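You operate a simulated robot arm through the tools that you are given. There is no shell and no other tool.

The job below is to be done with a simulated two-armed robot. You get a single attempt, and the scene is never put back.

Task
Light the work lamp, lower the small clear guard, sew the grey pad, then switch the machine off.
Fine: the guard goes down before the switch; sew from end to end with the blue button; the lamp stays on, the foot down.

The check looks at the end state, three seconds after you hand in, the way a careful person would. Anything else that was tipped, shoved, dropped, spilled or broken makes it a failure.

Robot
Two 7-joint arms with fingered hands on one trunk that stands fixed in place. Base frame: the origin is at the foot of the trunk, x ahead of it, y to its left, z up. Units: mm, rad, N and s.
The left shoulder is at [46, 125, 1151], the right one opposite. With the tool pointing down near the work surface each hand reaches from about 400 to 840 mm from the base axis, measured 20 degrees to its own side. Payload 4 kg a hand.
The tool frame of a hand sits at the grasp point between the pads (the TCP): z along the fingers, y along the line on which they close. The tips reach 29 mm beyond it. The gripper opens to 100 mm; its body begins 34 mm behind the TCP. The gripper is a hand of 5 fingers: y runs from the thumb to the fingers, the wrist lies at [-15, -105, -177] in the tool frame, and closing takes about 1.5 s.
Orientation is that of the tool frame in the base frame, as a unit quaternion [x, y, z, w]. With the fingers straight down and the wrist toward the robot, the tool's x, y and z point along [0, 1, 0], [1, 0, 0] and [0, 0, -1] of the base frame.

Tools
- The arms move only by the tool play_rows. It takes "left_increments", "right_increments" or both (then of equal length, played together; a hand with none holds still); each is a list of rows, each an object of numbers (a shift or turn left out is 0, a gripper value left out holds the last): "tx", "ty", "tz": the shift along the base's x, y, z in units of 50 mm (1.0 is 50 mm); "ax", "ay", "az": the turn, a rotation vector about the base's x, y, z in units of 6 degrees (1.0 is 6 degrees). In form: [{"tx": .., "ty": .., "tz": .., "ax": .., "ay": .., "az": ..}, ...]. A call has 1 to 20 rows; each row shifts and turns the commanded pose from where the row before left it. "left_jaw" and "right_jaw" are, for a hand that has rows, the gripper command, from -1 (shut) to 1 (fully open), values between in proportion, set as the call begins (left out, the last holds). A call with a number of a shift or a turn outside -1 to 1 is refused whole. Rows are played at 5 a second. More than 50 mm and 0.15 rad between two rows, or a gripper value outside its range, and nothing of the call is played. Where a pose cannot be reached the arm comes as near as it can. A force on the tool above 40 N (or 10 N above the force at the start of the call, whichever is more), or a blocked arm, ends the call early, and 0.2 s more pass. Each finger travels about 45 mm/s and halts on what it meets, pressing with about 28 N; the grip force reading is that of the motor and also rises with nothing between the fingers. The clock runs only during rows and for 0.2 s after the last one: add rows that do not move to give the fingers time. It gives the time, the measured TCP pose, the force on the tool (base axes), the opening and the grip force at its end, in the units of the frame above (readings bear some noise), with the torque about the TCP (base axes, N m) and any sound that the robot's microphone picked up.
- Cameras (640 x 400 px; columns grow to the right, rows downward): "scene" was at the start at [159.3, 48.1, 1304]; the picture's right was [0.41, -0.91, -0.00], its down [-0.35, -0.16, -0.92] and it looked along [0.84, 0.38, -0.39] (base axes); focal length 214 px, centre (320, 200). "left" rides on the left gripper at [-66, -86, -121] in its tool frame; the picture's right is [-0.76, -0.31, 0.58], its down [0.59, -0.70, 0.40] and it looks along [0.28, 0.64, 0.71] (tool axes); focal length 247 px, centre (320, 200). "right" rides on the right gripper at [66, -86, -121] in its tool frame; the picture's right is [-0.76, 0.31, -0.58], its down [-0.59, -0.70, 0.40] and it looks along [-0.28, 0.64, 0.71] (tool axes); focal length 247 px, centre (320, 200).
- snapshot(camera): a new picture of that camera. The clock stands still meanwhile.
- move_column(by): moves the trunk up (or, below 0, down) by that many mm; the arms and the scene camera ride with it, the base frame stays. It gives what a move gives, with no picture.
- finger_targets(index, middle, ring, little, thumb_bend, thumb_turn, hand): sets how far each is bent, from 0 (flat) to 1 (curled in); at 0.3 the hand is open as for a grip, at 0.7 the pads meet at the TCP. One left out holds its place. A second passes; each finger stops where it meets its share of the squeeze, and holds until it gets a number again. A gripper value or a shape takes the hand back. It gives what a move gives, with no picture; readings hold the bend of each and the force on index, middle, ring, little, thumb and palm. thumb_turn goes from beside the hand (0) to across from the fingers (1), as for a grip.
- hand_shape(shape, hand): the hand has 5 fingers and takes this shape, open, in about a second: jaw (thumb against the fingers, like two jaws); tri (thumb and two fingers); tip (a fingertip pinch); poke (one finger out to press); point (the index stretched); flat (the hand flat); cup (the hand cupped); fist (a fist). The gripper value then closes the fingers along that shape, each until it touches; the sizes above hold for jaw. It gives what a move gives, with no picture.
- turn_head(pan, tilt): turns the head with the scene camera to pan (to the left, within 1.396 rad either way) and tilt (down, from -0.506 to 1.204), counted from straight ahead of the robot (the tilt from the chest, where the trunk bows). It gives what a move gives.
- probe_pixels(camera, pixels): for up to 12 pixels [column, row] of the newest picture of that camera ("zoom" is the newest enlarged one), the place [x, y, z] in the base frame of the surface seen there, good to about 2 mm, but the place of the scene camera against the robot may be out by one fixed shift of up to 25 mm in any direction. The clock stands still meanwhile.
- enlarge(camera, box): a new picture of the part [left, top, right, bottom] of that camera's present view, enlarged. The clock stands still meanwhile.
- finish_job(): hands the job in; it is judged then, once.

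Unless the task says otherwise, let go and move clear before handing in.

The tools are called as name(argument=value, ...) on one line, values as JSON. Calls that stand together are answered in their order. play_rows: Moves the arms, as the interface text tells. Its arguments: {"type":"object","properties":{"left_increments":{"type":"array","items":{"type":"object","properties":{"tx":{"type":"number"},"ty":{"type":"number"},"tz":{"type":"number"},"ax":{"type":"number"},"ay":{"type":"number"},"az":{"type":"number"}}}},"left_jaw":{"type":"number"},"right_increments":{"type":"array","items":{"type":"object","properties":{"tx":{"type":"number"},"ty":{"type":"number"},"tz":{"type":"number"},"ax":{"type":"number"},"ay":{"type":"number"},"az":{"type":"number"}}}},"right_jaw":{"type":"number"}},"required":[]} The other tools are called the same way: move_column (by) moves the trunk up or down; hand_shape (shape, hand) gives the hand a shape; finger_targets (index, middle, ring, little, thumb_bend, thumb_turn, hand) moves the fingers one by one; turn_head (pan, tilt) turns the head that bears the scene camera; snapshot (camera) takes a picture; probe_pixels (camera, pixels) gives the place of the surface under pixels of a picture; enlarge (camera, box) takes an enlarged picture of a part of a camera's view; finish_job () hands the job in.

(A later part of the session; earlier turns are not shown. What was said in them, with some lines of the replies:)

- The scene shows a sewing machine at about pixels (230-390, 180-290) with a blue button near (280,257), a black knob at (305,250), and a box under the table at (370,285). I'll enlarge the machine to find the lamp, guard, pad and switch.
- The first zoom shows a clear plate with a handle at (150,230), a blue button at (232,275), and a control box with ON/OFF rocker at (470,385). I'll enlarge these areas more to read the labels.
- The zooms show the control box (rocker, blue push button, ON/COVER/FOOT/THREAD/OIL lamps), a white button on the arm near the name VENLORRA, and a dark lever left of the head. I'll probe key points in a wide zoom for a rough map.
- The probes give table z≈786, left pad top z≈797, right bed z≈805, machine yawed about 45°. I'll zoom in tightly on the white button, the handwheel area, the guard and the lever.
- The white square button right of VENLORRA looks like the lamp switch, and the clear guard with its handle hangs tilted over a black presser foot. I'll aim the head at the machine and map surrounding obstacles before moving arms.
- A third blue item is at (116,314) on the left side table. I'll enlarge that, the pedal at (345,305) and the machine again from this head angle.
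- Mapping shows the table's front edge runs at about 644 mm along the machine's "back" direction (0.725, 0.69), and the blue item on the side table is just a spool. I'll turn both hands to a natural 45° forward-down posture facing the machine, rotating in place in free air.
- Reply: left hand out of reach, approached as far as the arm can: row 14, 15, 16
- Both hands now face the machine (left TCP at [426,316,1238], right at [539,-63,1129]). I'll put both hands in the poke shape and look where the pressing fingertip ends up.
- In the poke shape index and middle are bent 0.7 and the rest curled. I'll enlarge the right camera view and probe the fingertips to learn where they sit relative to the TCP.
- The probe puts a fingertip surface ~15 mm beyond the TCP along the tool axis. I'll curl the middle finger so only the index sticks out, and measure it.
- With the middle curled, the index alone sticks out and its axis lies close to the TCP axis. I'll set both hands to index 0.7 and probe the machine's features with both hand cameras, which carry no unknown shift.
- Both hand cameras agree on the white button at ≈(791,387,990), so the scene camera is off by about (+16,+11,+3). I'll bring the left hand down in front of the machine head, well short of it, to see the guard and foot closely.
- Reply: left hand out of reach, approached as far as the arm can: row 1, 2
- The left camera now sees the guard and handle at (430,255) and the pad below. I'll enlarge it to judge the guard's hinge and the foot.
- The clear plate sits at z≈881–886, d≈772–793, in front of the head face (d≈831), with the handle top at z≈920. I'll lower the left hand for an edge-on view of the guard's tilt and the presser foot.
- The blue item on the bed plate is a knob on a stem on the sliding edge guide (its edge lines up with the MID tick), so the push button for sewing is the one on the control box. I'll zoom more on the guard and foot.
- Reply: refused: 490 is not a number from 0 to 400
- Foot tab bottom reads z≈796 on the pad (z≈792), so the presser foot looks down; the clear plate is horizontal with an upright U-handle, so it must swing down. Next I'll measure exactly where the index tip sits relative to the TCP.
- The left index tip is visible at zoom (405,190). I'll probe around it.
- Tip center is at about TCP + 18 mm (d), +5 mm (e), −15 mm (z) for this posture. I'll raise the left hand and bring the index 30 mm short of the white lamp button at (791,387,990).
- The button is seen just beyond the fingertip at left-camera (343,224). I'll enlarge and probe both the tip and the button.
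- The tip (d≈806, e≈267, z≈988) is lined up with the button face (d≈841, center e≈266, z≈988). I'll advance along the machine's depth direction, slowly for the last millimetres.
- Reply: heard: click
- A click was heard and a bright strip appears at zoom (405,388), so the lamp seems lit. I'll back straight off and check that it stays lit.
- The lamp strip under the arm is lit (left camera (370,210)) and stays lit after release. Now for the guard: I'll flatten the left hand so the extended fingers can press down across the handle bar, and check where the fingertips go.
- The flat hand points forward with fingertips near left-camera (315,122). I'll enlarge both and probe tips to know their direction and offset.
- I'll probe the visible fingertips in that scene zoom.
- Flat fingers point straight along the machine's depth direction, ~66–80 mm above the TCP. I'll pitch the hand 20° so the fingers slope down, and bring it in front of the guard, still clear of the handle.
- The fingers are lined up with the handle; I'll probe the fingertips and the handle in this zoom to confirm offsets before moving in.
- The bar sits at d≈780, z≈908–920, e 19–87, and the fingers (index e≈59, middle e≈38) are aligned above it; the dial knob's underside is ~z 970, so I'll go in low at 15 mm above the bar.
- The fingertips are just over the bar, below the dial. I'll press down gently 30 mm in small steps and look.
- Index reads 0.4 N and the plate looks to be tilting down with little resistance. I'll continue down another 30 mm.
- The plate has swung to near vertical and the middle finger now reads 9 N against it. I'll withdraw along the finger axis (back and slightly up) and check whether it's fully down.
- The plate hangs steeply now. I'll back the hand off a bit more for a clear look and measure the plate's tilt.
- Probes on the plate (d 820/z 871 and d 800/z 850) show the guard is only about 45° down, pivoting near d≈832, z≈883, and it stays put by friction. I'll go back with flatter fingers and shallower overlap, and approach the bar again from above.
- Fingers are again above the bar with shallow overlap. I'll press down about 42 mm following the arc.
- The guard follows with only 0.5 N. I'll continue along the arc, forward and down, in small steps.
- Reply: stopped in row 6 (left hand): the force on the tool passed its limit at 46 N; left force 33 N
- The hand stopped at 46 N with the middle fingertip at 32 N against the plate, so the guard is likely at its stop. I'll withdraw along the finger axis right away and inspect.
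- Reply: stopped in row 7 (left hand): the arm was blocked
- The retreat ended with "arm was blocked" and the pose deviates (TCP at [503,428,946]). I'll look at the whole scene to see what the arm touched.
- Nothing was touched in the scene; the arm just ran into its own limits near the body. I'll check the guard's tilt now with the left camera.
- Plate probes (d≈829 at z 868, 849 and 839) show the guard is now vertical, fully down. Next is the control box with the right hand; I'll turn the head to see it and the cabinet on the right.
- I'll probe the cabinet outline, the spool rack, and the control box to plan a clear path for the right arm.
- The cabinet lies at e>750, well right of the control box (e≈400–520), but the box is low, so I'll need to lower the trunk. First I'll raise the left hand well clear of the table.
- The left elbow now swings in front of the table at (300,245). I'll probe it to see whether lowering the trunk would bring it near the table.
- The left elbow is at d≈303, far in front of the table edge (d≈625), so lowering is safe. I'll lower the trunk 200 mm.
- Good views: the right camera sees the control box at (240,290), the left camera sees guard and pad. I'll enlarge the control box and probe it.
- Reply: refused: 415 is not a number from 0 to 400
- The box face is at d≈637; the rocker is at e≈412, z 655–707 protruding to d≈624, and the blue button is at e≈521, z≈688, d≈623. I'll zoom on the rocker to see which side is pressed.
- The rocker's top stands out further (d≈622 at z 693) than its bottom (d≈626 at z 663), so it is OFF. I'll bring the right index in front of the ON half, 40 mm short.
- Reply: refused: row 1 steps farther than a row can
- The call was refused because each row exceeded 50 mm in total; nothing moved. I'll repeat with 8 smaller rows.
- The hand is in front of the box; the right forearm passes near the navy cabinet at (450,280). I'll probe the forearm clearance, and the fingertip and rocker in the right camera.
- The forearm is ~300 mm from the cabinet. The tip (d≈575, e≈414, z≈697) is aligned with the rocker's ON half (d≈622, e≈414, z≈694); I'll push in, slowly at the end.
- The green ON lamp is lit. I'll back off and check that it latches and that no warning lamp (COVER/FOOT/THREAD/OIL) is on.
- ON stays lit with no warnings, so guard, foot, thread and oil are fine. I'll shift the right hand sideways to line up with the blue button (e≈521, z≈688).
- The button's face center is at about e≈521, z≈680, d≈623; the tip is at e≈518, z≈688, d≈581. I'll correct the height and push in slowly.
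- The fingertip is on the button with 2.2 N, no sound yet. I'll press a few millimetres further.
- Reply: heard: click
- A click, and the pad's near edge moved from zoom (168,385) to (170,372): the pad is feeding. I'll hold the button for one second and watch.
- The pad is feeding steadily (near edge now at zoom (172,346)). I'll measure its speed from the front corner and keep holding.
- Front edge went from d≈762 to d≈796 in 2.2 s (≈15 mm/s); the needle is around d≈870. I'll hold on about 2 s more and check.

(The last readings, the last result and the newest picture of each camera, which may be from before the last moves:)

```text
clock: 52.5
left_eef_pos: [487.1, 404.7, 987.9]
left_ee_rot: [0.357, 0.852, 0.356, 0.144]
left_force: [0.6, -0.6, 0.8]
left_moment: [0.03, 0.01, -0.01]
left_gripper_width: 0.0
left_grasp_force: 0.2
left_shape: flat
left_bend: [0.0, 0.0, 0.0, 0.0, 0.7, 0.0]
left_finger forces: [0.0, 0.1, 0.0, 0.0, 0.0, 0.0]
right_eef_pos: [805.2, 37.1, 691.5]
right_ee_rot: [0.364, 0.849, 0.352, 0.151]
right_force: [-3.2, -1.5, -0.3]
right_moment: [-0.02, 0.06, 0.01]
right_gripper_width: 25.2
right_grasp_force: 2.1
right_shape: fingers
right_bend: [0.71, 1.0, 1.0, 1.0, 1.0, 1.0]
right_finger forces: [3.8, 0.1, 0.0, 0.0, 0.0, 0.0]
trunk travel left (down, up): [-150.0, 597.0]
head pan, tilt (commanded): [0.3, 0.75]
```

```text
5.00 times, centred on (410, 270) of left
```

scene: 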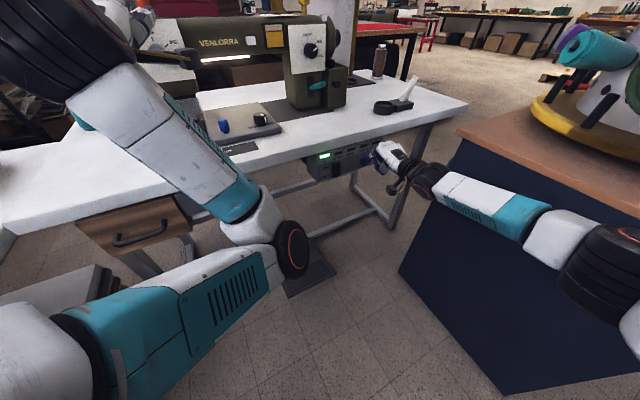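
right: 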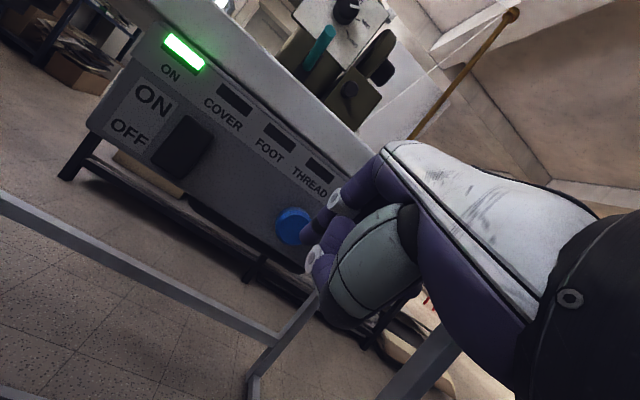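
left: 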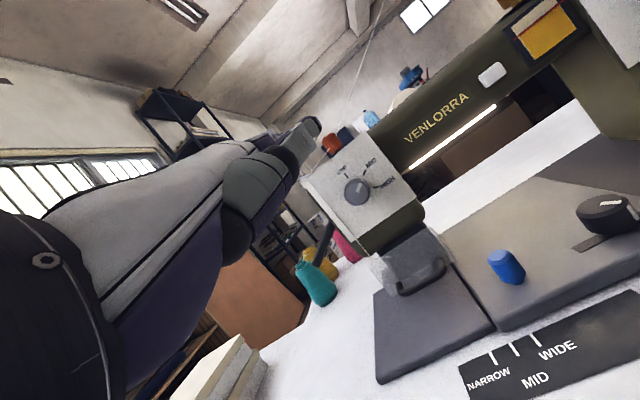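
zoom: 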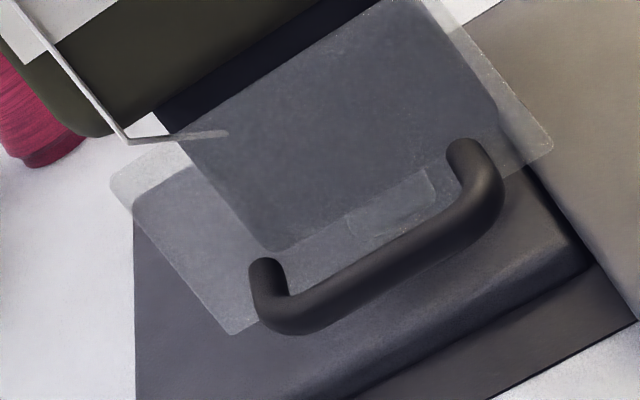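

The front edge is near d≈829 with the dark needle plate emerging. About 40 mm remain; I'll hold 1.4 s more and look again.

play_rows(right_increments=[{}, {}, {}, {}, {}, {}])

enlarge(camera="left", box=[360, 220, 480, 320])

probe_pixels(camera="zoom", pixels=[[180, 300], [250, 290], [350, 260], [480, 200], [300, 290], [160, 310], [450, 230], [420, 225]])

```text
clock: 53.9
left_eef_pos: [487.3, 404.9, 990.2]
left_ee_rot: [0.356, 0.852, 0.356, 0.143]
left_force: [0.1, -0.3, 0.2]
left_moment: [0.04, 0.02, -0.01]
left_gripper_width: 0.0
left_grasp_force: 0.0
left_shape: flat
left_bend: [0.0, 0.0, 0.0, 0.0, 0.7, 0.0]
left_finger forces: [0.1, 0.0, 0.1, 0.0, 0.0, 0.0]
right_eef_pos: [805.6, 35.9, 691.5]
right_ee_rot: [0.364, 0.849, 0.353, 0.151]
right_force: [-4.2, -1.9, 0.2]
right_moment: [-0.06, 0.03, 0.02]
right_gripper_width: 25.0
right_grasp_force: 1.6
right_shape: fingers
right_bend: [0.71, 1.0, 1.0, 1.0, 1.0, 1.0]
right_finger forces: [3.8, 0.0, 0.0, 0.0, 0.1, 0.1]
trunk travel left (down, up): [-150.0, 597.0]
head pan, tilt (commanded): [0.3, 0.75]
```

```text
4.00 times, centred on (420, 270) of left
```

zoom: 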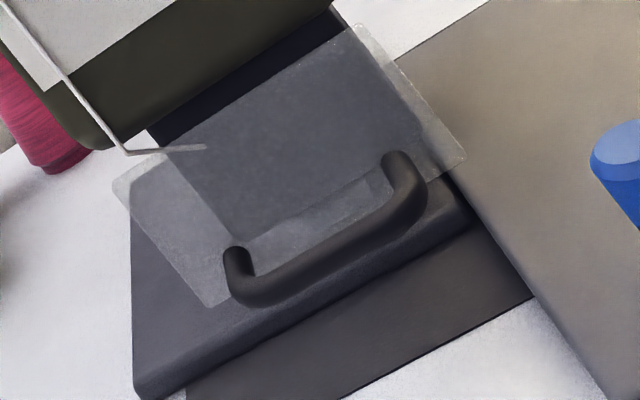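

```text
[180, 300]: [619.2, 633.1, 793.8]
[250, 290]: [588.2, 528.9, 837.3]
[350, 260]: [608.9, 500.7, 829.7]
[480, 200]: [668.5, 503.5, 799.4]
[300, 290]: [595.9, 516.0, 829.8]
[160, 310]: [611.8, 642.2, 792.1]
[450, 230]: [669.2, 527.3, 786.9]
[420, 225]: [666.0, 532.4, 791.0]
```

Front edge is at d≈851. I'll hold 1.2 s more.

play_rows(right_increments=[{}, {}, {}, {}, {}])

enlarge(camera="left", box=[360, 220, 480, 320])

probe_pixels(camera="zoom", pixels=[[160, 310], [135, 340], [450, 210], [430, 220], [150, 350], [440, 190], [410, 240], [145, 330]])

```text
clock: 55.1
left_eef_pos: [487.9, 405.6, 989.5]
left_ee_rot: [0.357, 0.852, 0.356, 0.144]
left_force: [-0.3, -0.5, 0.0]
left_moment: [-0.03, -0.03, 0.01]
left_gripper_width: 0.1
left_grasp_force: 0.1
left_shape: flat
left_bend: [0.0, 0.0, 0.0, 0.0, 0.7, 0.0]
left_finger forces: [0.0, 0.0, 0.0, 0.1, 0.0, 0.0]
right_eef_pos: [805.3, 35.1, 691.3]
right_ee_rot: [0.364, 0.849, 0.352, 0.151]
right_force: [-3.8, -1.9, 0.5]
right_moment: [-0.03, 0.06, 0.07]
right_gripper_width: 25.0
right_grasp_force: 2.2
right_shape: fingers
right_bend: [0.71, 1.0, 1.0, 1.0, 1.0, 1.0]
right_finger forces: [3.7, 0.0, 0.0, 0.0, 0.0, 0.0]
trunk travel left (down, up): [-150.0, 597.0]
head pan, tilt (commanded): [0.3, 0.75]
```

```text
4.00 times, centred on (420, 270) of left
```

zoom: 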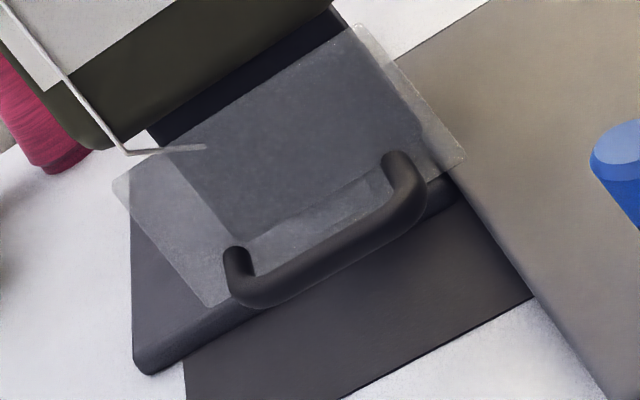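

```text
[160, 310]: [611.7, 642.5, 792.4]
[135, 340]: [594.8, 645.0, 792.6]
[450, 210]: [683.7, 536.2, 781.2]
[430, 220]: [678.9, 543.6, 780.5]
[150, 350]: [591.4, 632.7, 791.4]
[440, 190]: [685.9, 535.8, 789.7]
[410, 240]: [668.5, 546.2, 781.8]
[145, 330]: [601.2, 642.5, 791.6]
```

Front edge is at d≈866. I'll hold 0.8 s more.

play_rows(right_increments=[{}, {}, {}])

enlarge(camera="left", box=[360, 220, 480, 320])

probe_pixels(camera="zoom", pixels=[[440, 190], [430, 180], [150, 340], [140, 345], [160, 335], [445, 200], [200, 320], [300, 230]])

```text
clock: 55.9
left_eef_pos: [487.1, 404.6, 988.5]
left_ee_rot: [0.357, 0.852, 0.355, 0.144]
left_force: [0.0, 0.1, 0.7]
left_moment: [0.01, -0.02, -0.03]
left_gripper_width: 0.0
left_grasp_force: 0.1
left_shape: flat
left_bend: [0.0, 0.0, 0.0, 0.0, 0.7, 0.0]
left_finger forces: [0.0, 0.0, 0.0, 0.1, 0.0, 0.1]
right_eef_pos: [804.9, 36.0, 690.5]
right_ee_rot: [0.364, 0.849, 0.352, 0.151]
right_force: [-3.3, -1.4, -0.3]
right_moment: [0.01, 0.04, 0.09]
right_gripper_width: 25.3
right_grasp_force: 1.5
right_shape: fingers
right_bend: [0.71, 1.0, 1.0, 1.0, 1.0, 1.0]
right_finger forces: [3.9, 0.1, 0.1, 0.0, 0.0, 0.0]
trunk travel left (down, up): [-150.0, 597.0]
head pan, tilt (commanded): [0.3, 0.75]
```

```text
4.00 times, centred on (420, 270) of left
```

zoom: 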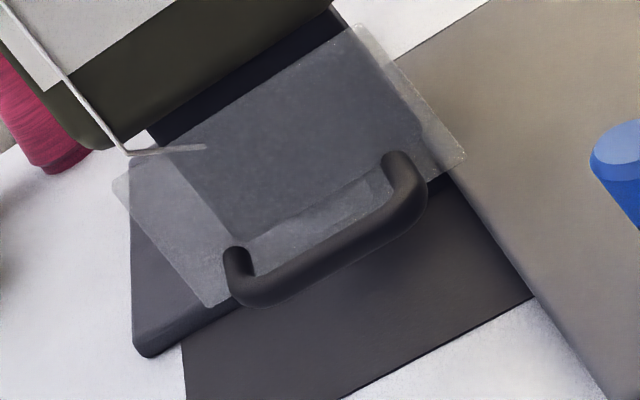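

```text
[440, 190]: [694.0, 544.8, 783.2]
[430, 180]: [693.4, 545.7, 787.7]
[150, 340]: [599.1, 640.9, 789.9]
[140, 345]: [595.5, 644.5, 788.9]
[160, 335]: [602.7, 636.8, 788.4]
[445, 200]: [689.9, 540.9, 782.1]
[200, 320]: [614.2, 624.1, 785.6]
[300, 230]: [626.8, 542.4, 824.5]
```

Front edge is at d≈878 and still moving. I'll hold another 0.8 s and compare.

play_rows(right_increments=[{}, {}, {}])

enlarge(camera="left", box=[360, 220, 480, 320])

probe_pixels(camera="zoom", pixels=[[430, 180], [150, 330], [140, 325], [160, 320], [445, 180], [190, 310], [440, 185], [145, 335]])

```text
clock: 56.7
left_eef_pos: [488.1, 404.3, 988.1]
left_ee_rot: [0.356, 0.853, 0.355, 0.142]
left_force: [0.5, -0.6, -0.6]
left_moment: [-0.02, 0.02, 0.01]
left_gripper_width: 0.2
left_grasp_force: 0.0
left_shape: flat
left_bend: [0.0, 0.0, 0.0, 0.0, 0.7, 0.0]
left_finger forces: [0.0, 0.1, 0.0, 0.0, 0.2, 0.1]
right_eef_pos: [805.4, 35.2, 692.0]
right_ee_rot: [0.364, 0.849, 0.352, 0.151]
right_force: [-2.7, -1.8, 0.8]
right_moment: [-0.01, 0.04, 0.06]
right_gripper_width: 25.0
right_grasp_force: 2.1
right_shape: fingers
right_bend: [0.71, 1.0, 1.0, 1.0, 1.0, 1.0]
right_finger forces: [3.9, 0.1, 0.0, 0.0, 0.1, 0.0]
trunk travel left (down, up): [-150.0, 597.0]
head pan, tilt (commanded): [0.3, 0.75]
```

```text
4.00 times, centred on (420, 270) of left
```

zoom: 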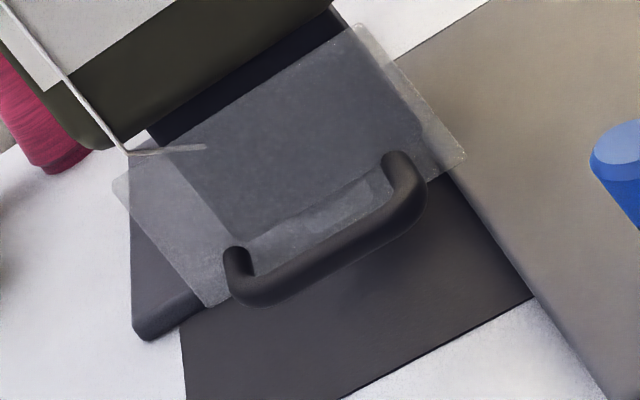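

```text
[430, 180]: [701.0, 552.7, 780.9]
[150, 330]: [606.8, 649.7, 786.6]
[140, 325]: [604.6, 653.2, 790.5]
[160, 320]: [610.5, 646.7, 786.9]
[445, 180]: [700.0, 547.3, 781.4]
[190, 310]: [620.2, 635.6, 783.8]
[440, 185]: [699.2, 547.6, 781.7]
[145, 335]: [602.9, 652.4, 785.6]
```

Front edge is at d≈889 and still moving. I'll hold 0.8 s more.

play_rows(right_increments=[{}, {}, {}])

enlarge(camera="left", box=[360, 220, 480, 320])

probe_pixels(camera="zoom", pixels=[[150, 318], [140, 315], [160, 310], [180, 300], [145, 322], [300, 235], [350, 215]])

```text
clock: 57.5
left_eef_pos: [486.6, 404.8, 988.4]
left_ee_rot: [0.357, 0.852, 0.355, 0.144]
left_force: [0.5, 0.3, 0.3]
left_moment: [0.02, 0.0, 0.05]
left_gripper_width: 0.3
left_grasp_force: 0.1
left_shape: flat
left_bend: [0.0, 0.0, 0.0, 0.0, 0.7, 0.0]
left_finger forces: [0.1, 0.0, 0.0, 0.1, 0.1, 0.0]
right_eef_pos: [805.9, 36.3, 691.9]
right_ee_rot: [0.364, 0.849, 0.352, 0.151]
right_force: [-3.3, -1.9, 0.7]
right_moment: [-0.02, 0.07, 0.05]
right_gripper_width: 25.3
right_grasp_force: 2.1
right_shape: fingers
right_bend: [0.71, 1.0, 1.0, 1.0, 1.0, 1.0]
right_finger forces: [3.8, 0.0, 0.0, 0.0, 0.1, 0.1]
trunk travel left (down, up): [-150.0, 597.0]
head pan, tilt (commanded): [0.3, 0.75]
```

```text
4.00 times, centred on (420, 270) of left
```

zoom: 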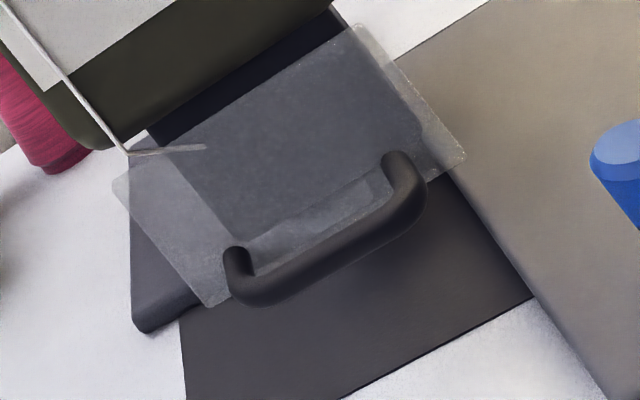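

```text
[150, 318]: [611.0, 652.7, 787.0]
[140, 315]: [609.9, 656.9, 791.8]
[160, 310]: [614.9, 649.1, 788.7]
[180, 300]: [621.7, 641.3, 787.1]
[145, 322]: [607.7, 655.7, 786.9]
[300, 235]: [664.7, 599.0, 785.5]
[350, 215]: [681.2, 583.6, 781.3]
```

The edge moved only about 5 mm this time (d≈893), so the feed may have reached its end. I'll hold a little more to confirm it has stopped.

play_rows(right_increments=[{}, {}, {}])

enlarge(camera="left", box=[360, 220, 480, 320])

probe_pixels(camera="zoom", pixels=[[150, 318], [140, 315], [160, 310], [180, 300], [145, 322], [300, 235], [350, 215]])

```text
clock: 58.3
left_eef_pos: [487.8, 405.5, 988.5]
left_ee_rot: [0.356, 0.852, 0.355, 0.143]
left_force: [-0.4, 0.1, 0.5]
left_moment: [0.01, 0.02, 0.0]
left_gripper_width: 0.0
left_grasp_force: 0.1
left_shape: flat
left_bend: [0.0, 0.0, 0.0, 0.0, 0.7, 0.0]
left_finger forces: [0.0, 0.1, 0.1, 0.0, 0.0, 0.0]
right_eef_pos: [805.5, 35.9, 690.8]
right_ee_rot: [0.363, 0.85, 0.352, 0.15]
right_force: [-3.9, -1.0, 0.1]
right_moment: [-0.02, 0.04, 0.03]
right_gripper_width: 25.0
right_grasp_force: 1.9
right_shape: fingers
right_bend: [0.71, 1.0, 1.0, 1.0, 1.0, 1.0]
right_finger forces: [3.8, 0.0, 0.1, 0.0, 0.1, 0.1]
trunk travel left (down, up): [-150.0, 597.0]
head pan, tilt (commanded): [0.3, 0.75]
```

```text
4.00 times, centred on (420, 270) of left
```

zoom: 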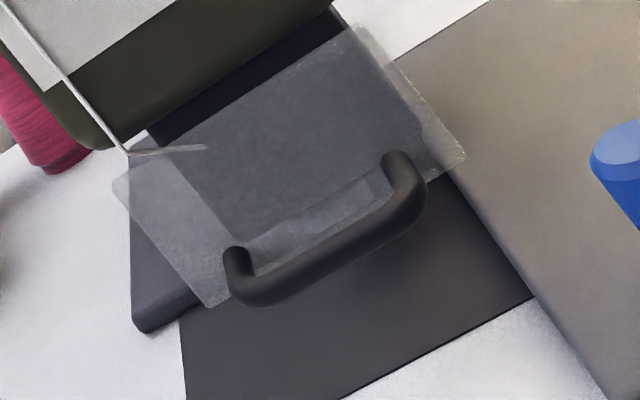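

```text
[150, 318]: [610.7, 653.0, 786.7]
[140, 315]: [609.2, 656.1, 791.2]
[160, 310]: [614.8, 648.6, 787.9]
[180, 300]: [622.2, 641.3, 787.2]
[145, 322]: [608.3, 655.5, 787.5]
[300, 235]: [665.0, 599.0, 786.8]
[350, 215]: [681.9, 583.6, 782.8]
```

The pad has stopped at the same place while the button is still pressed, so the seam's end was reached. I'll check the indicator lamps before releasing.

enlarge(camera="scene", box=[310, 120, 410, 200])

enlarge(camera="right", box=[100, 0, 380, 260])

```text
5.00 times, centred on (360, 160) of scene
```

zoom: 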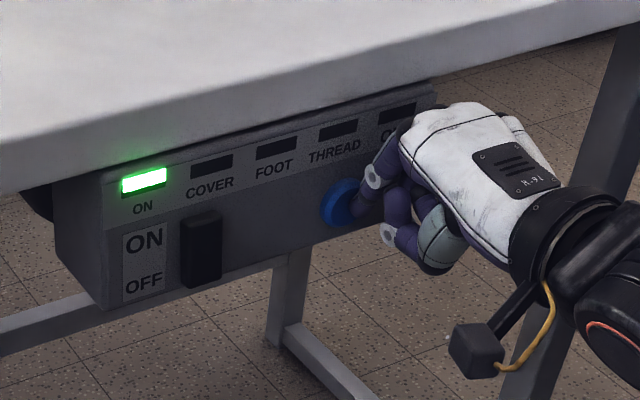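

```text
1.54 times, centred on (240, 130) of right
```

zoom: 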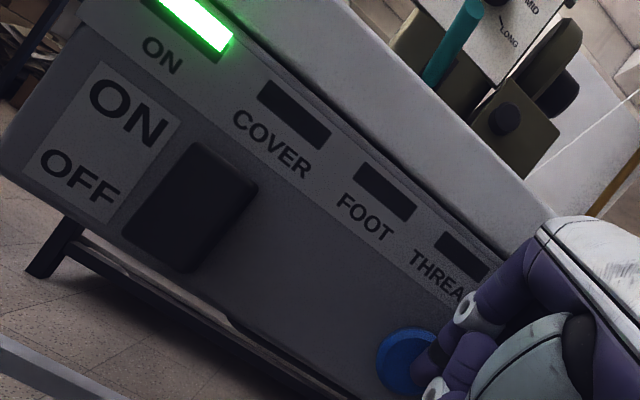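

Only ON is lit, no faults. I'll release the button by backing the right hand straight off.

play_rows(right_increments=[{"tx": -0.145, "ty": -0.138}, {"tx": -0.29, "ty": -0.276}, {"tx": -0.435, "ty": -0.414}, {"tx": -0.435, "ty": -0.414}, {}])

enlarge(camera="scene", box=[310, 120, 410, 200])

snapshot(camera="left")

```text
clock: 59.5
left_eef_pos: [487.4, 405.4, 989.2]
left_ee_rot: [0.357, 0.852, 0.355, 0.143]
left_force: [0.4, 0.0, 0.8]
left_moment: [0.0, -0.03, 0.0]
left_gripper_width: 0.1
left_grasp_force: 0.0
left_shape: flat
left_bend: [0.0, 0.0, 0.0, 0.0, 0.7, 0.0]
left_finger forces: [0.1, 0.0, 0.0, 0.0, 0.0, 0.1]
right_eef_pos: [739.7, -26.1, 690.9]
right_ee_rot: [0.364, 0.849, 0.352, 0.151]
right_force: [-0.6, -0.4, -0.4]
right_moment: [-0.02, -0.03, 0.0]
right_gripper_width: 27.7
right_grasp_force: 0.0
right_shape: fingers
right_bend: [0.7, 1.0, 1.0, 1.0, 1.0, 1.0]
right_finger forces: [0.0, 0.0, 0.0, 0.0, 0.0, 0.0]
trunk travel left (down, up): [-150.0, 597.0]
head pan, tilt (commanded): [0.3, 0.75]
```

```text
5.00 times, centred on (360, 160) of scene
```

zoom: 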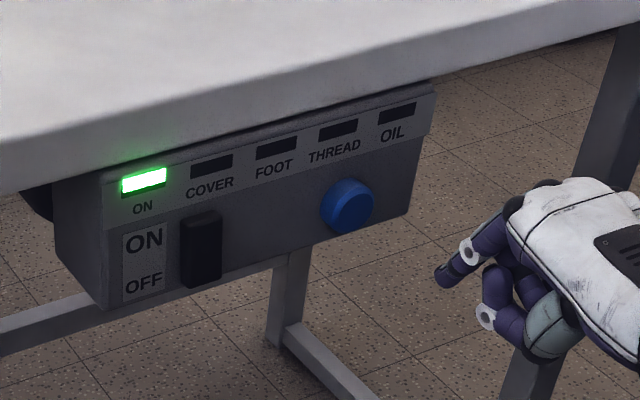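

```text
taken
```

left: 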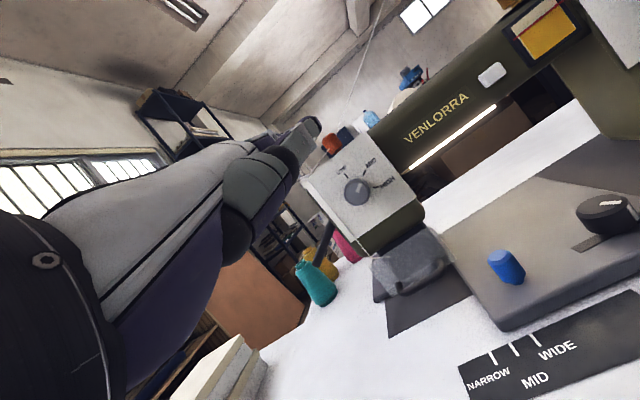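

Button released, ON still lit. Before switching off I want to see the seam itself; I'll move the left hand to the right so its camera can look through the machine's throat at the pad behind the needle.

play_rows(left_increments=[{"tx": 0.4, "ty": -0.57, "tz": -0.297}, {"tx": 0.4, "ty": -0.57, "tz": -0.297}, {"tx": 0.4, "ty": -0.57, "tz": -0.297}, {"tx": 0.4, "ty": -0.57, "tz": -0.297}, {"tx": 0.4, "ty": -0.57, "tz": -0.297}, {"tx": 0.4, "ty": -0.57, "tz": -0.297}, {}])

snapshot(camera="left")

snapshot(camera="scene")

```text
clock: 61.1
left_eef_pos: [608.9, 230.5, 899.1]
left_ee_rot: [0.356, 0.853, 0.355, 0.143]
left_force: [0.2, -0.3, 0.5]
left_moment: [-0.01, 0.02, 0.02]
left_gripper_width: 0.0
left_grasp_force: 0.0
left_shape: flat
left_bend: [0.0, 0.0, 0.0, 0.0, 0.7, 0.0]
left_finger forces: [0.0, 0.1, 0.0, 0.0, 0.0, 0.0]
right_eef_pos: [740.1, -26.6, 690.2]
right_ee_rot: [0.364, 0.849, 0.352, 0.151]
right_force: [-0.1, -0.4, 0.7]
right_moment: [0.01, -0.02, -0.01]
right_gripper_width: 27.7
right_grasp_force: 0.1
right_shape: fingers
right_bend: [0.7, 1.0, 1.0, 1.0, 1.0, 1.0]
right_finger forces: [0.1, 0.0, 0.0, 0.1, 0.0, 0.0]
trunk travel left (down, up): [-150.0, 597.0]
head pan, tilt (commanded): [0.3, 0.75]
```

```text
taken
```

left: 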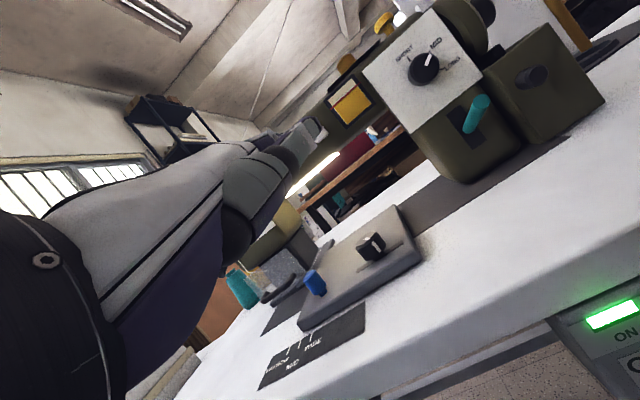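

```text
taken
```

scene: 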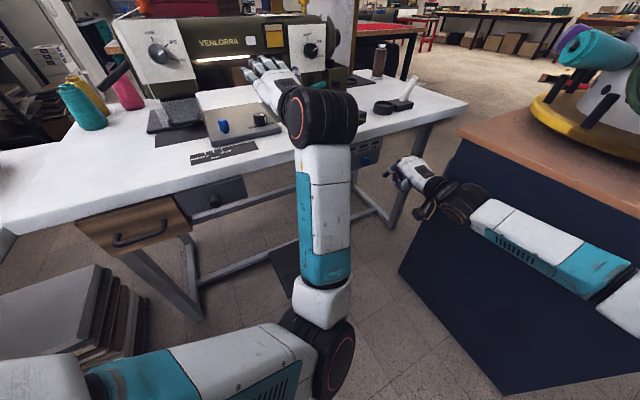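

The view shows the pad behind the head near left-camera (325,250) and, in the scene, around (160,115). I'll enlarge both.

enlarge(camera="left", box=[230, 190, 400, 320])

enlarge(camera="left", box=[280, 210, 350, 265])

enlarge(camera="scene", box=[100, 20, 300, 170])

```text
3.08 times, centred on (315, 255) of left
```

zoom: 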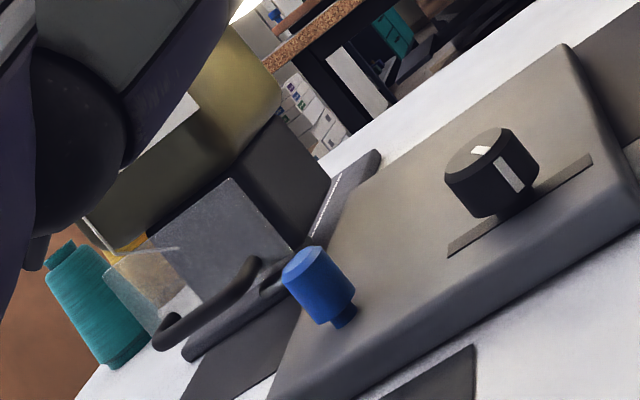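

```text
7.27 times, centred on (315, 238) of left
```

zoom: 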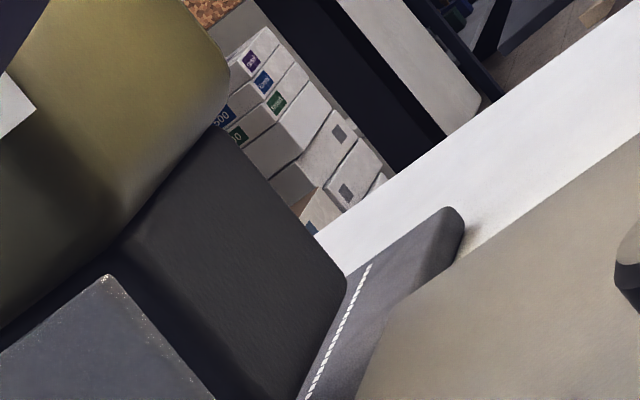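

```text
2.67 times, centred on (200, 95) of scene
```

zoom: 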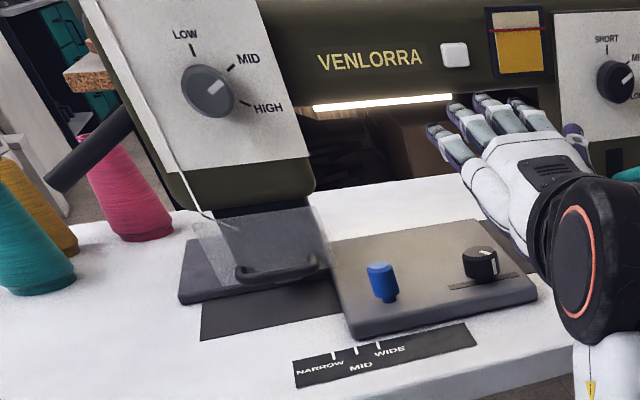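

A white stitch line is visible running along the pad from its far edge, so the seam is made and the feed ended by itself. Now I'll move the right hand over to the rocker's OFF half.

play_rows(right_increments=[{"tx": -0.506, "ty": 0.532, "tz": -0.08}, {"tx": -0.506, "ty": 0.532, "tz": -0.08}, {"tx": -0.506, "ty": 0.532, "tz": -0.08}, {"tx": 0.435, "ty": 0.414}, {"tx": 0.218, "ty": 0.207}, {}])

enlarge(camera="right", box=[220, 130, 380, 270])

probe_pixels(camera="zoom", pixels=[[330, 290], [345, 285], [325, 300], [300, 230], [280, 260], [260, 280], [250, 310], [290, 290], [330, 220], [360, 270], [270, 300], [310, 260]])

```text
clock: 62.5
left_eef_pos: [608.2, 232.5, 899.1]
left_ee_rot: [0.357, 0.852, 0.355, 0.143]
left_force: [0.6, -1.0, 0.3]
left_moment: [0.02, 0.0, 0.02]
left_gripper_width: 0.0
left_grasp_force: 0.0
left_shape: flat
left_bend: [0.0, 0.0, 0.0, 0.0, 0.7, 0.0]
left_finger forces: [0.1, 0.0, 0.0, 0.0, 0.0, 0.1]
right_eef_pos: [696.8, 85.7, 678.1]
right_ee_rot: [0.364, 0.849, 0.352, 0.151]
right_force: [0.1, 0.0, -0.1]
right_moment: [-0.02, 0.0, -0.01]
right_gripper_width: 27.7
right_grasp_force: 0.0
right_shape: fingers
right_bend: [0.7, 1.0, 1.0, 1.0, 1.0, 1.0]
right_finger forces: [0.0, 0.0, 0.1, 0.0, 0.1, 0.0]
trunk travel left (down, up): [-150.0, 597.0]
head pan, tilt (commanded): [0.3, 0.75]
```

```text
2.86 times, centred on (300, 200) of right
```

zoom: 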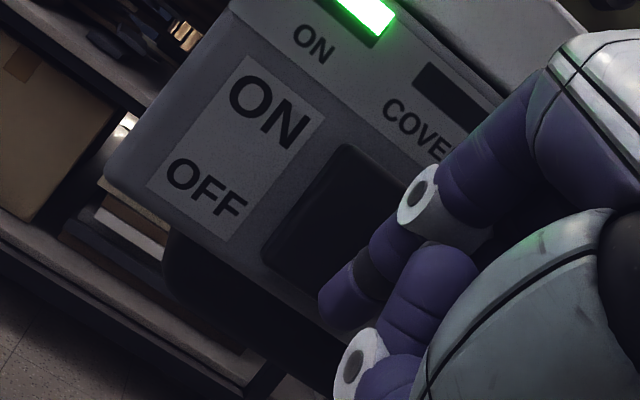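

```text
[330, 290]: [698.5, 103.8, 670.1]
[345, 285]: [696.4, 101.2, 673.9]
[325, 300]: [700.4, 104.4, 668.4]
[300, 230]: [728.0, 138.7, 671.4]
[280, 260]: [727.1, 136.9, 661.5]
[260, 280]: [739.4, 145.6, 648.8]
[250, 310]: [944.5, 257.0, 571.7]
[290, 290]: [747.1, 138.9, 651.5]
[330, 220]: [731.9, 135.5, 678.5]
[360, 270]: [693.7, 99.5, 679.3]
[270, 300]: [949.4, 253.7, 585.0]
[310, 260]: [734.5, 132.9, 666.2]
```

The tip (d≈581, z≈668, e≈414) is aligned with the rocker's lower OFF half (d≈622, z 660–680). I'll push in slowly.

play_rows(right_increments=[{"tx": 0.29, "ty": 0.276, "tz": -0.02}, {"tx": 0.145, "ty": 0.138}, {"tx": 0.058, "ty": 0.055}, {"tx": 0.029, "ty": 0.0276}, {"tx": 0.029, "ty": 0.0276}, {"tx": 0.029, "ty": 0.0276}, {"tx": 0.029, "ty": 0.0276}, {"tx": 0.029, "ty": 0.0276}])

enlarge(camera="right", box=[220, 110, 380, 270])

```text
clock: 64.3
left_eef_pos: [607.8, 231.5, 900.0]
left_ee_rot: [0.356, 0.852, 0.356, 0.144]
left_force: [-0.3, -0.5, -0.1]
left_moment: [0.02, -0.01, 0.0]
left_gripper_width: 0.2
left_grasp_force: 0.0
left_shape: flat
left_bend: [0.0, 0.0, 0.0, 0.0, 0.7, 0.0]
left_finger forces: [0.0, 0.0, 0.0, 0.0, 0.0, 0.0]
right_eef_pos: [727.5, 114.5, 677.8]
right_ee_rot: [0.364, 0.849, 0.352, 0.151]
right_force: [-5.4, -4.9, 0.9]
right_moment: [-0.04, 0.09, 0.01]
right_gripper_width: 23.5
right_grasp_force: 3.8
right_shape: fingers
right_bend: [0.71, 1.0, 1.0, 1.0, 1.0, 1.0]
right_finger forces: [6.9, 0.0, 0.0, 0.0, 0.0, 0.1]
trunk travel left (down, up): [-150.0, 597.0]
head pan, tilt (commanded): [0.3, 0.75]
```

```text
2.50 times, centred on (300, 190) of right
```

zoom: 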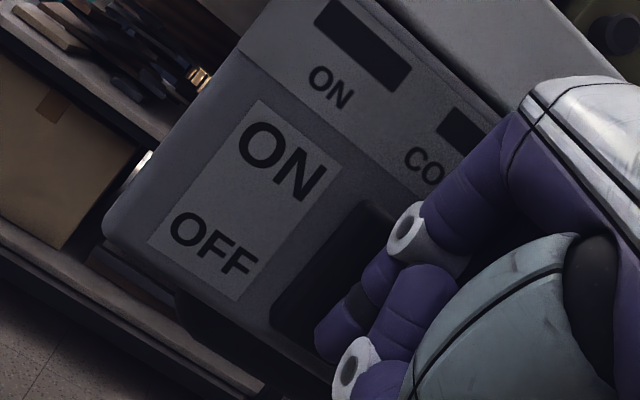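

The green ON lamp has gone dark. I'll back the right hand off and check the switch, the work lamp, guard and foot.

play_rows(right_increments=[{"tx": -0.145, "ty": -0.138}, {"tx": -0.29, "ty": -0.276}, {"tx": -0.45, "ty": -0.43}, {"tx": -0.45, "ty": -0.43}, {"tx": -0.45, "ty": -0.43}, {"tx": -0.45, "ty": -0.43}, {}])

snapshot(camera="scene")

enlarge(camera="scene", box=[300, 120, 400, 200])

enlarge(camera="scene", box=[100, 0, 300, 170])

enlarge(camera="left", box=[230, 130, 440, 320])

```text
clock: 65.9
left_eef_pos: [607.7, 232.7, 899.8]
left_ee_rot: [0.357, 0.852, 0.355, 0.144]
left_force: [-0.4, -0.3, -0.1]
left_moment: [0.01, 0.0, 0.02]
left_gripper_width: 0.0
left_grasp_force: 0.2
left_shape: flat
left_bend: [0.0, 0.0, 0.0, 0.0, 0.7, 0.0]
left_finger forces: [0.0, 0.0, 0.0, 0.1, 0.0, 0.0]
right_eef_pos: [617.3, 6.9, 675.6]
right_ee_rot: [0.364, 0.849, 0.352, 0.151]
right_force: [-0.7, 0.5, 0.2]
right_moment: [0.01, -0.02, 0.01]
right_gripper_width: 27.8
right_grasp_force: 0.0
right_shape: fingers
right_bend: [0.7, 1.0, 1.0, 1.0, 1.0, 1.0]
right_finger forces: [0.1, 0.0, 0.0, 0.0, 0.0, 0.1]
trunk travel left (down, up): [-150.0, 597.0]
head pan, tilt (commanded): [0.3, 0.75]
```

```text
taken
```

scene: 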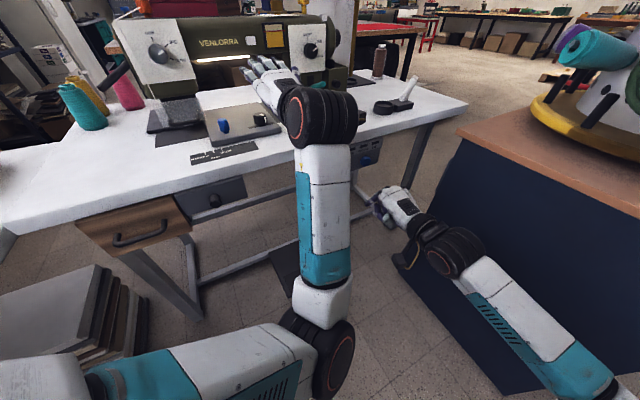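

```text
5.00 times, centred on (350, 160) of scene
```

zoom: 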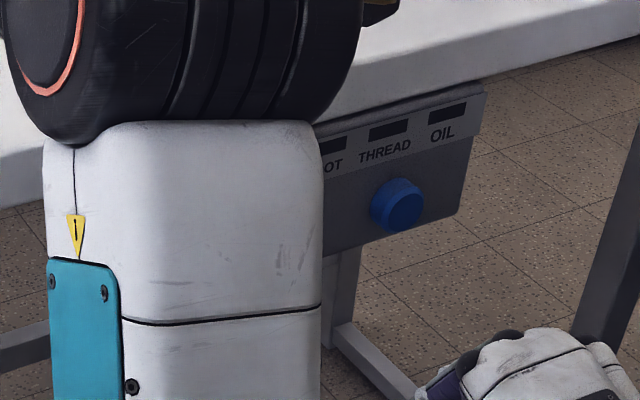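

```text
2.35 times, centred on (200, 85) of scene
```

zoom: 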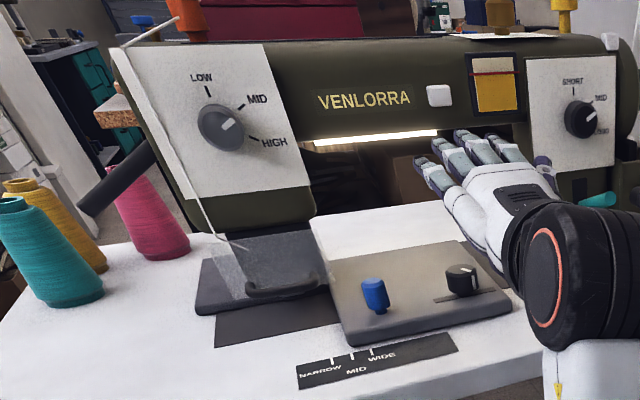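

```text
2.11 times, centred on (335, 225) of left
```

zoom: 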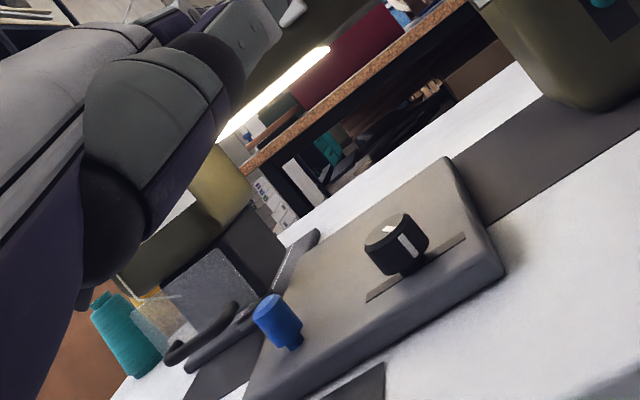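

The work lamp is still lit, the guard is down, and the ON lamp is out. I'll verify the rocker with the right camera and raise the trunk so both hands move clear.

snapshot(camera="right")

enlarge(camera="right", box=[230, 110, 340, 220])

move_column(by=200)

turn_head(pan=0.62, tilt=0.65)

snapshot(camera="scene")

```text
taken
```

right: 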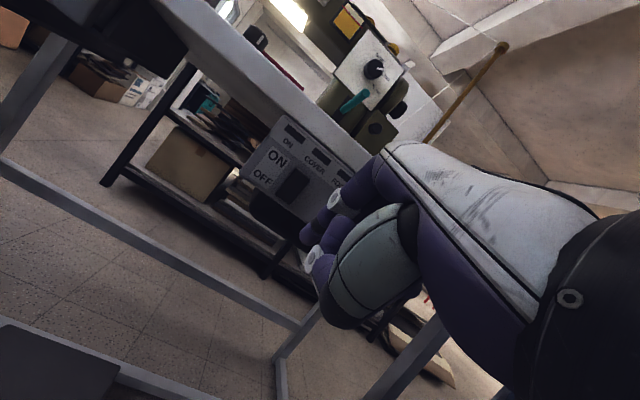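

```text
3.64 times, centred on (285, 165) of right
```

zoom: 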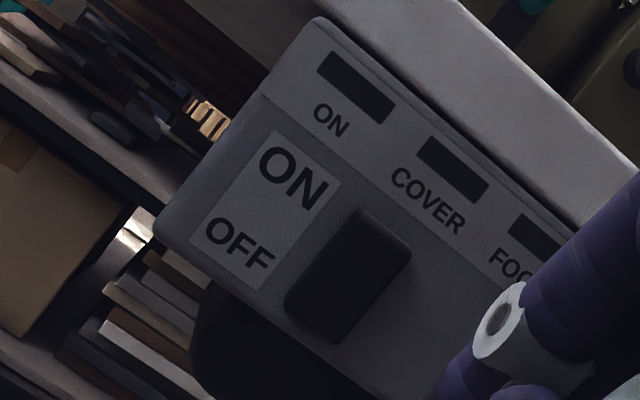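

```text
clock: 68.1
left_eef_pos: [609.2, 234.0, 1099.6]
left_ee_rot: [0.356, 0.852, 0.356, 0.143]
left_force: [0.0, 0.0, 0.0]
left_moment: [-0.01, 0.03, 0.02]
left_gripper_width: 0.0
left_grasp_force: 0.0
left_shape: flat
left_bend: [0.0, 0.0, 0.0, 0.0, 0.7, 0.0]
left_finger forces: [0.0, 0.0, 0.1, 0.0, 0.0, 0.0]
right_eef_pos: [616.8, 7.9, 877.3]
right_ee_rot: [0.364, 0.849, 0.352, 0.151]
right_force: [0.2, -0.5, 0.4]
right_moment: [0.0, 0.04, 0.02]
right_gripper_width: 27.8
right_grasp_force: 0.1
right_shape: fingers
right_bend: [0.7, 1.0, 1.0, 1.0, 1.0, 1.0]
right_finger forces: [0.0, 0.0, 0.0, 0.0, 0.1, 0.0]
trunk travel left (down, up): [-350.0, 397.0]
head pan, tilt (commanded): [0.3, 0.75]
```

```text
clock: 68.9
left_eef_pos: [607.4, 232.7, 1100.4]
left_ee_rot: [0.357, 0.852, 0.354, 0.144]
left_force: [0.0, -0.3, -0.2]
left_moment: [0.01, 0.02, -0.03]
left_gripper_width: 0.0
left_grasp_force: 0.0
left_shape: flat
left_bend: [0.0, 0.0, 0.0, 0.0, 0.7, 0.0]
left_finger forces: [0.0, 0.0, 0.0, 0.0, 0.0, 0.0]
right_eef_pos: [617.7, 8.4, 878.1]
right_ee_rot: [0.364, 0.849, 0.351, 0.151]
right_force: [-0.3, -0.8, 1.2]
right_moment: [0.02, -0.04, 0.0]
right_gripper_width: 27.3
right_grasp_force: 0.1
right_shape: fingers
right_bend: [0.7, 1.0, 1.0, 1.0, 1.0, 1.0]
right_finger forces: [0.0, 0.1, 0.1, 0.0, 0.1, 0.1]
trunk travel left (down, up): [-350.0, 397.0]
head pan, tilt (commanded): [0.62, 0.649]
```

```text
taken
```

scene: 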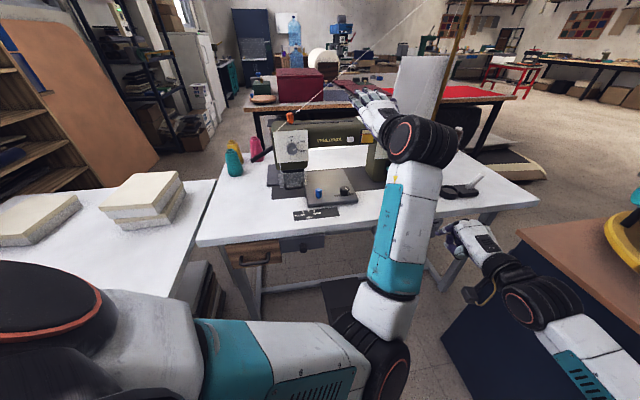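

Rocker is back to OFF with all lamps dark, and both hands are clear. One last zoom on the machine to confirm lamp, guard and surroundings.

enlarge(camera="scene", box=[220, 100, 380, 230])

snapshot(camera="left")

snapshot(camera="right")

```text
3.08 times, centred on (300, 165) of scene
```

zoom: 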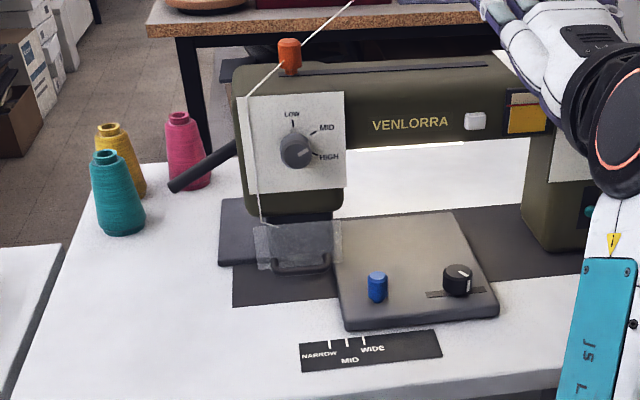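

```text
taken
```

left: 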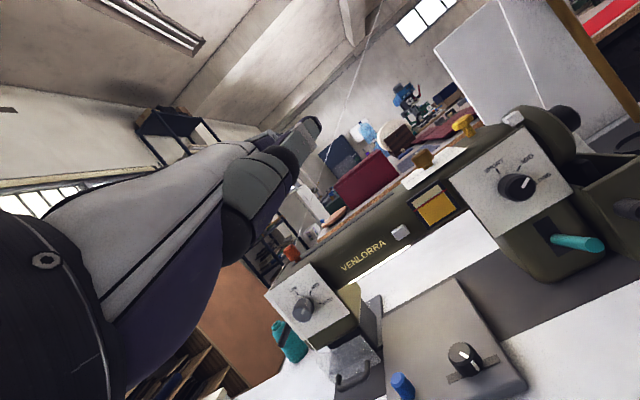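

```text
taken
```

right: 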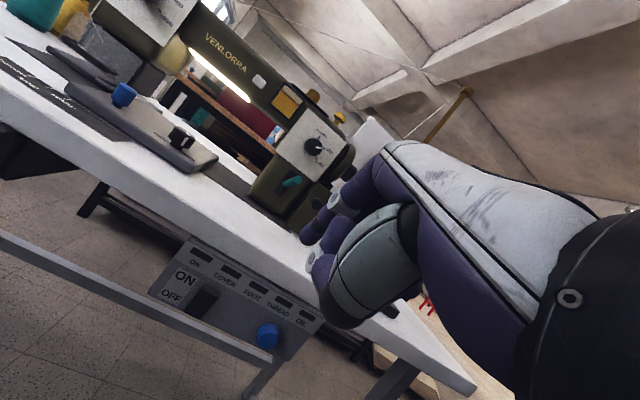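

The final pictures show the work lamp strip lit (right camera (220,75)), the guard down over the needle, the seam sewn with the pad fed through, the rocker at OFF with all box lamps dark, and spools and side table undisturbed. Both hands are clear, so I'll hand the job in.

finish_job()

```text
The job is handed in.
```

The job is done and handed in; I don't have the check's result.

- **Work lamp:** lit with the white button on the machine's arm, and it was still on in the last pictures.
- **Guard:** swung down to vertical before I touched the switch. It took two pushes. The second stopped when the force on the hand reached 46 N at the guard's stop.
- **Sewing:** I switched the machine on, and the COVER, FOOT, THREAD and OIL warnings stayed dark. I held the blue button on the control box, and the pad fed about 160 mm. It then stopped by itself with the button still pressed. A white stitch line is visible starting near the pad's far edge. I took the stop as the end of the seam, because I could not see the last stitches at the near edge.
- **Switch:** the rocker is back at OFF and all the lamps on the box are dark.
- **Foot:** it was already resting on the pad at the start, so I left it alone.

While backing away from the guard, the left arm stopped once as blocked. I saw nothing touched or moved in the pictures. Nothing else was shoved or tipped in the final views, and both hands are clear of the machine.
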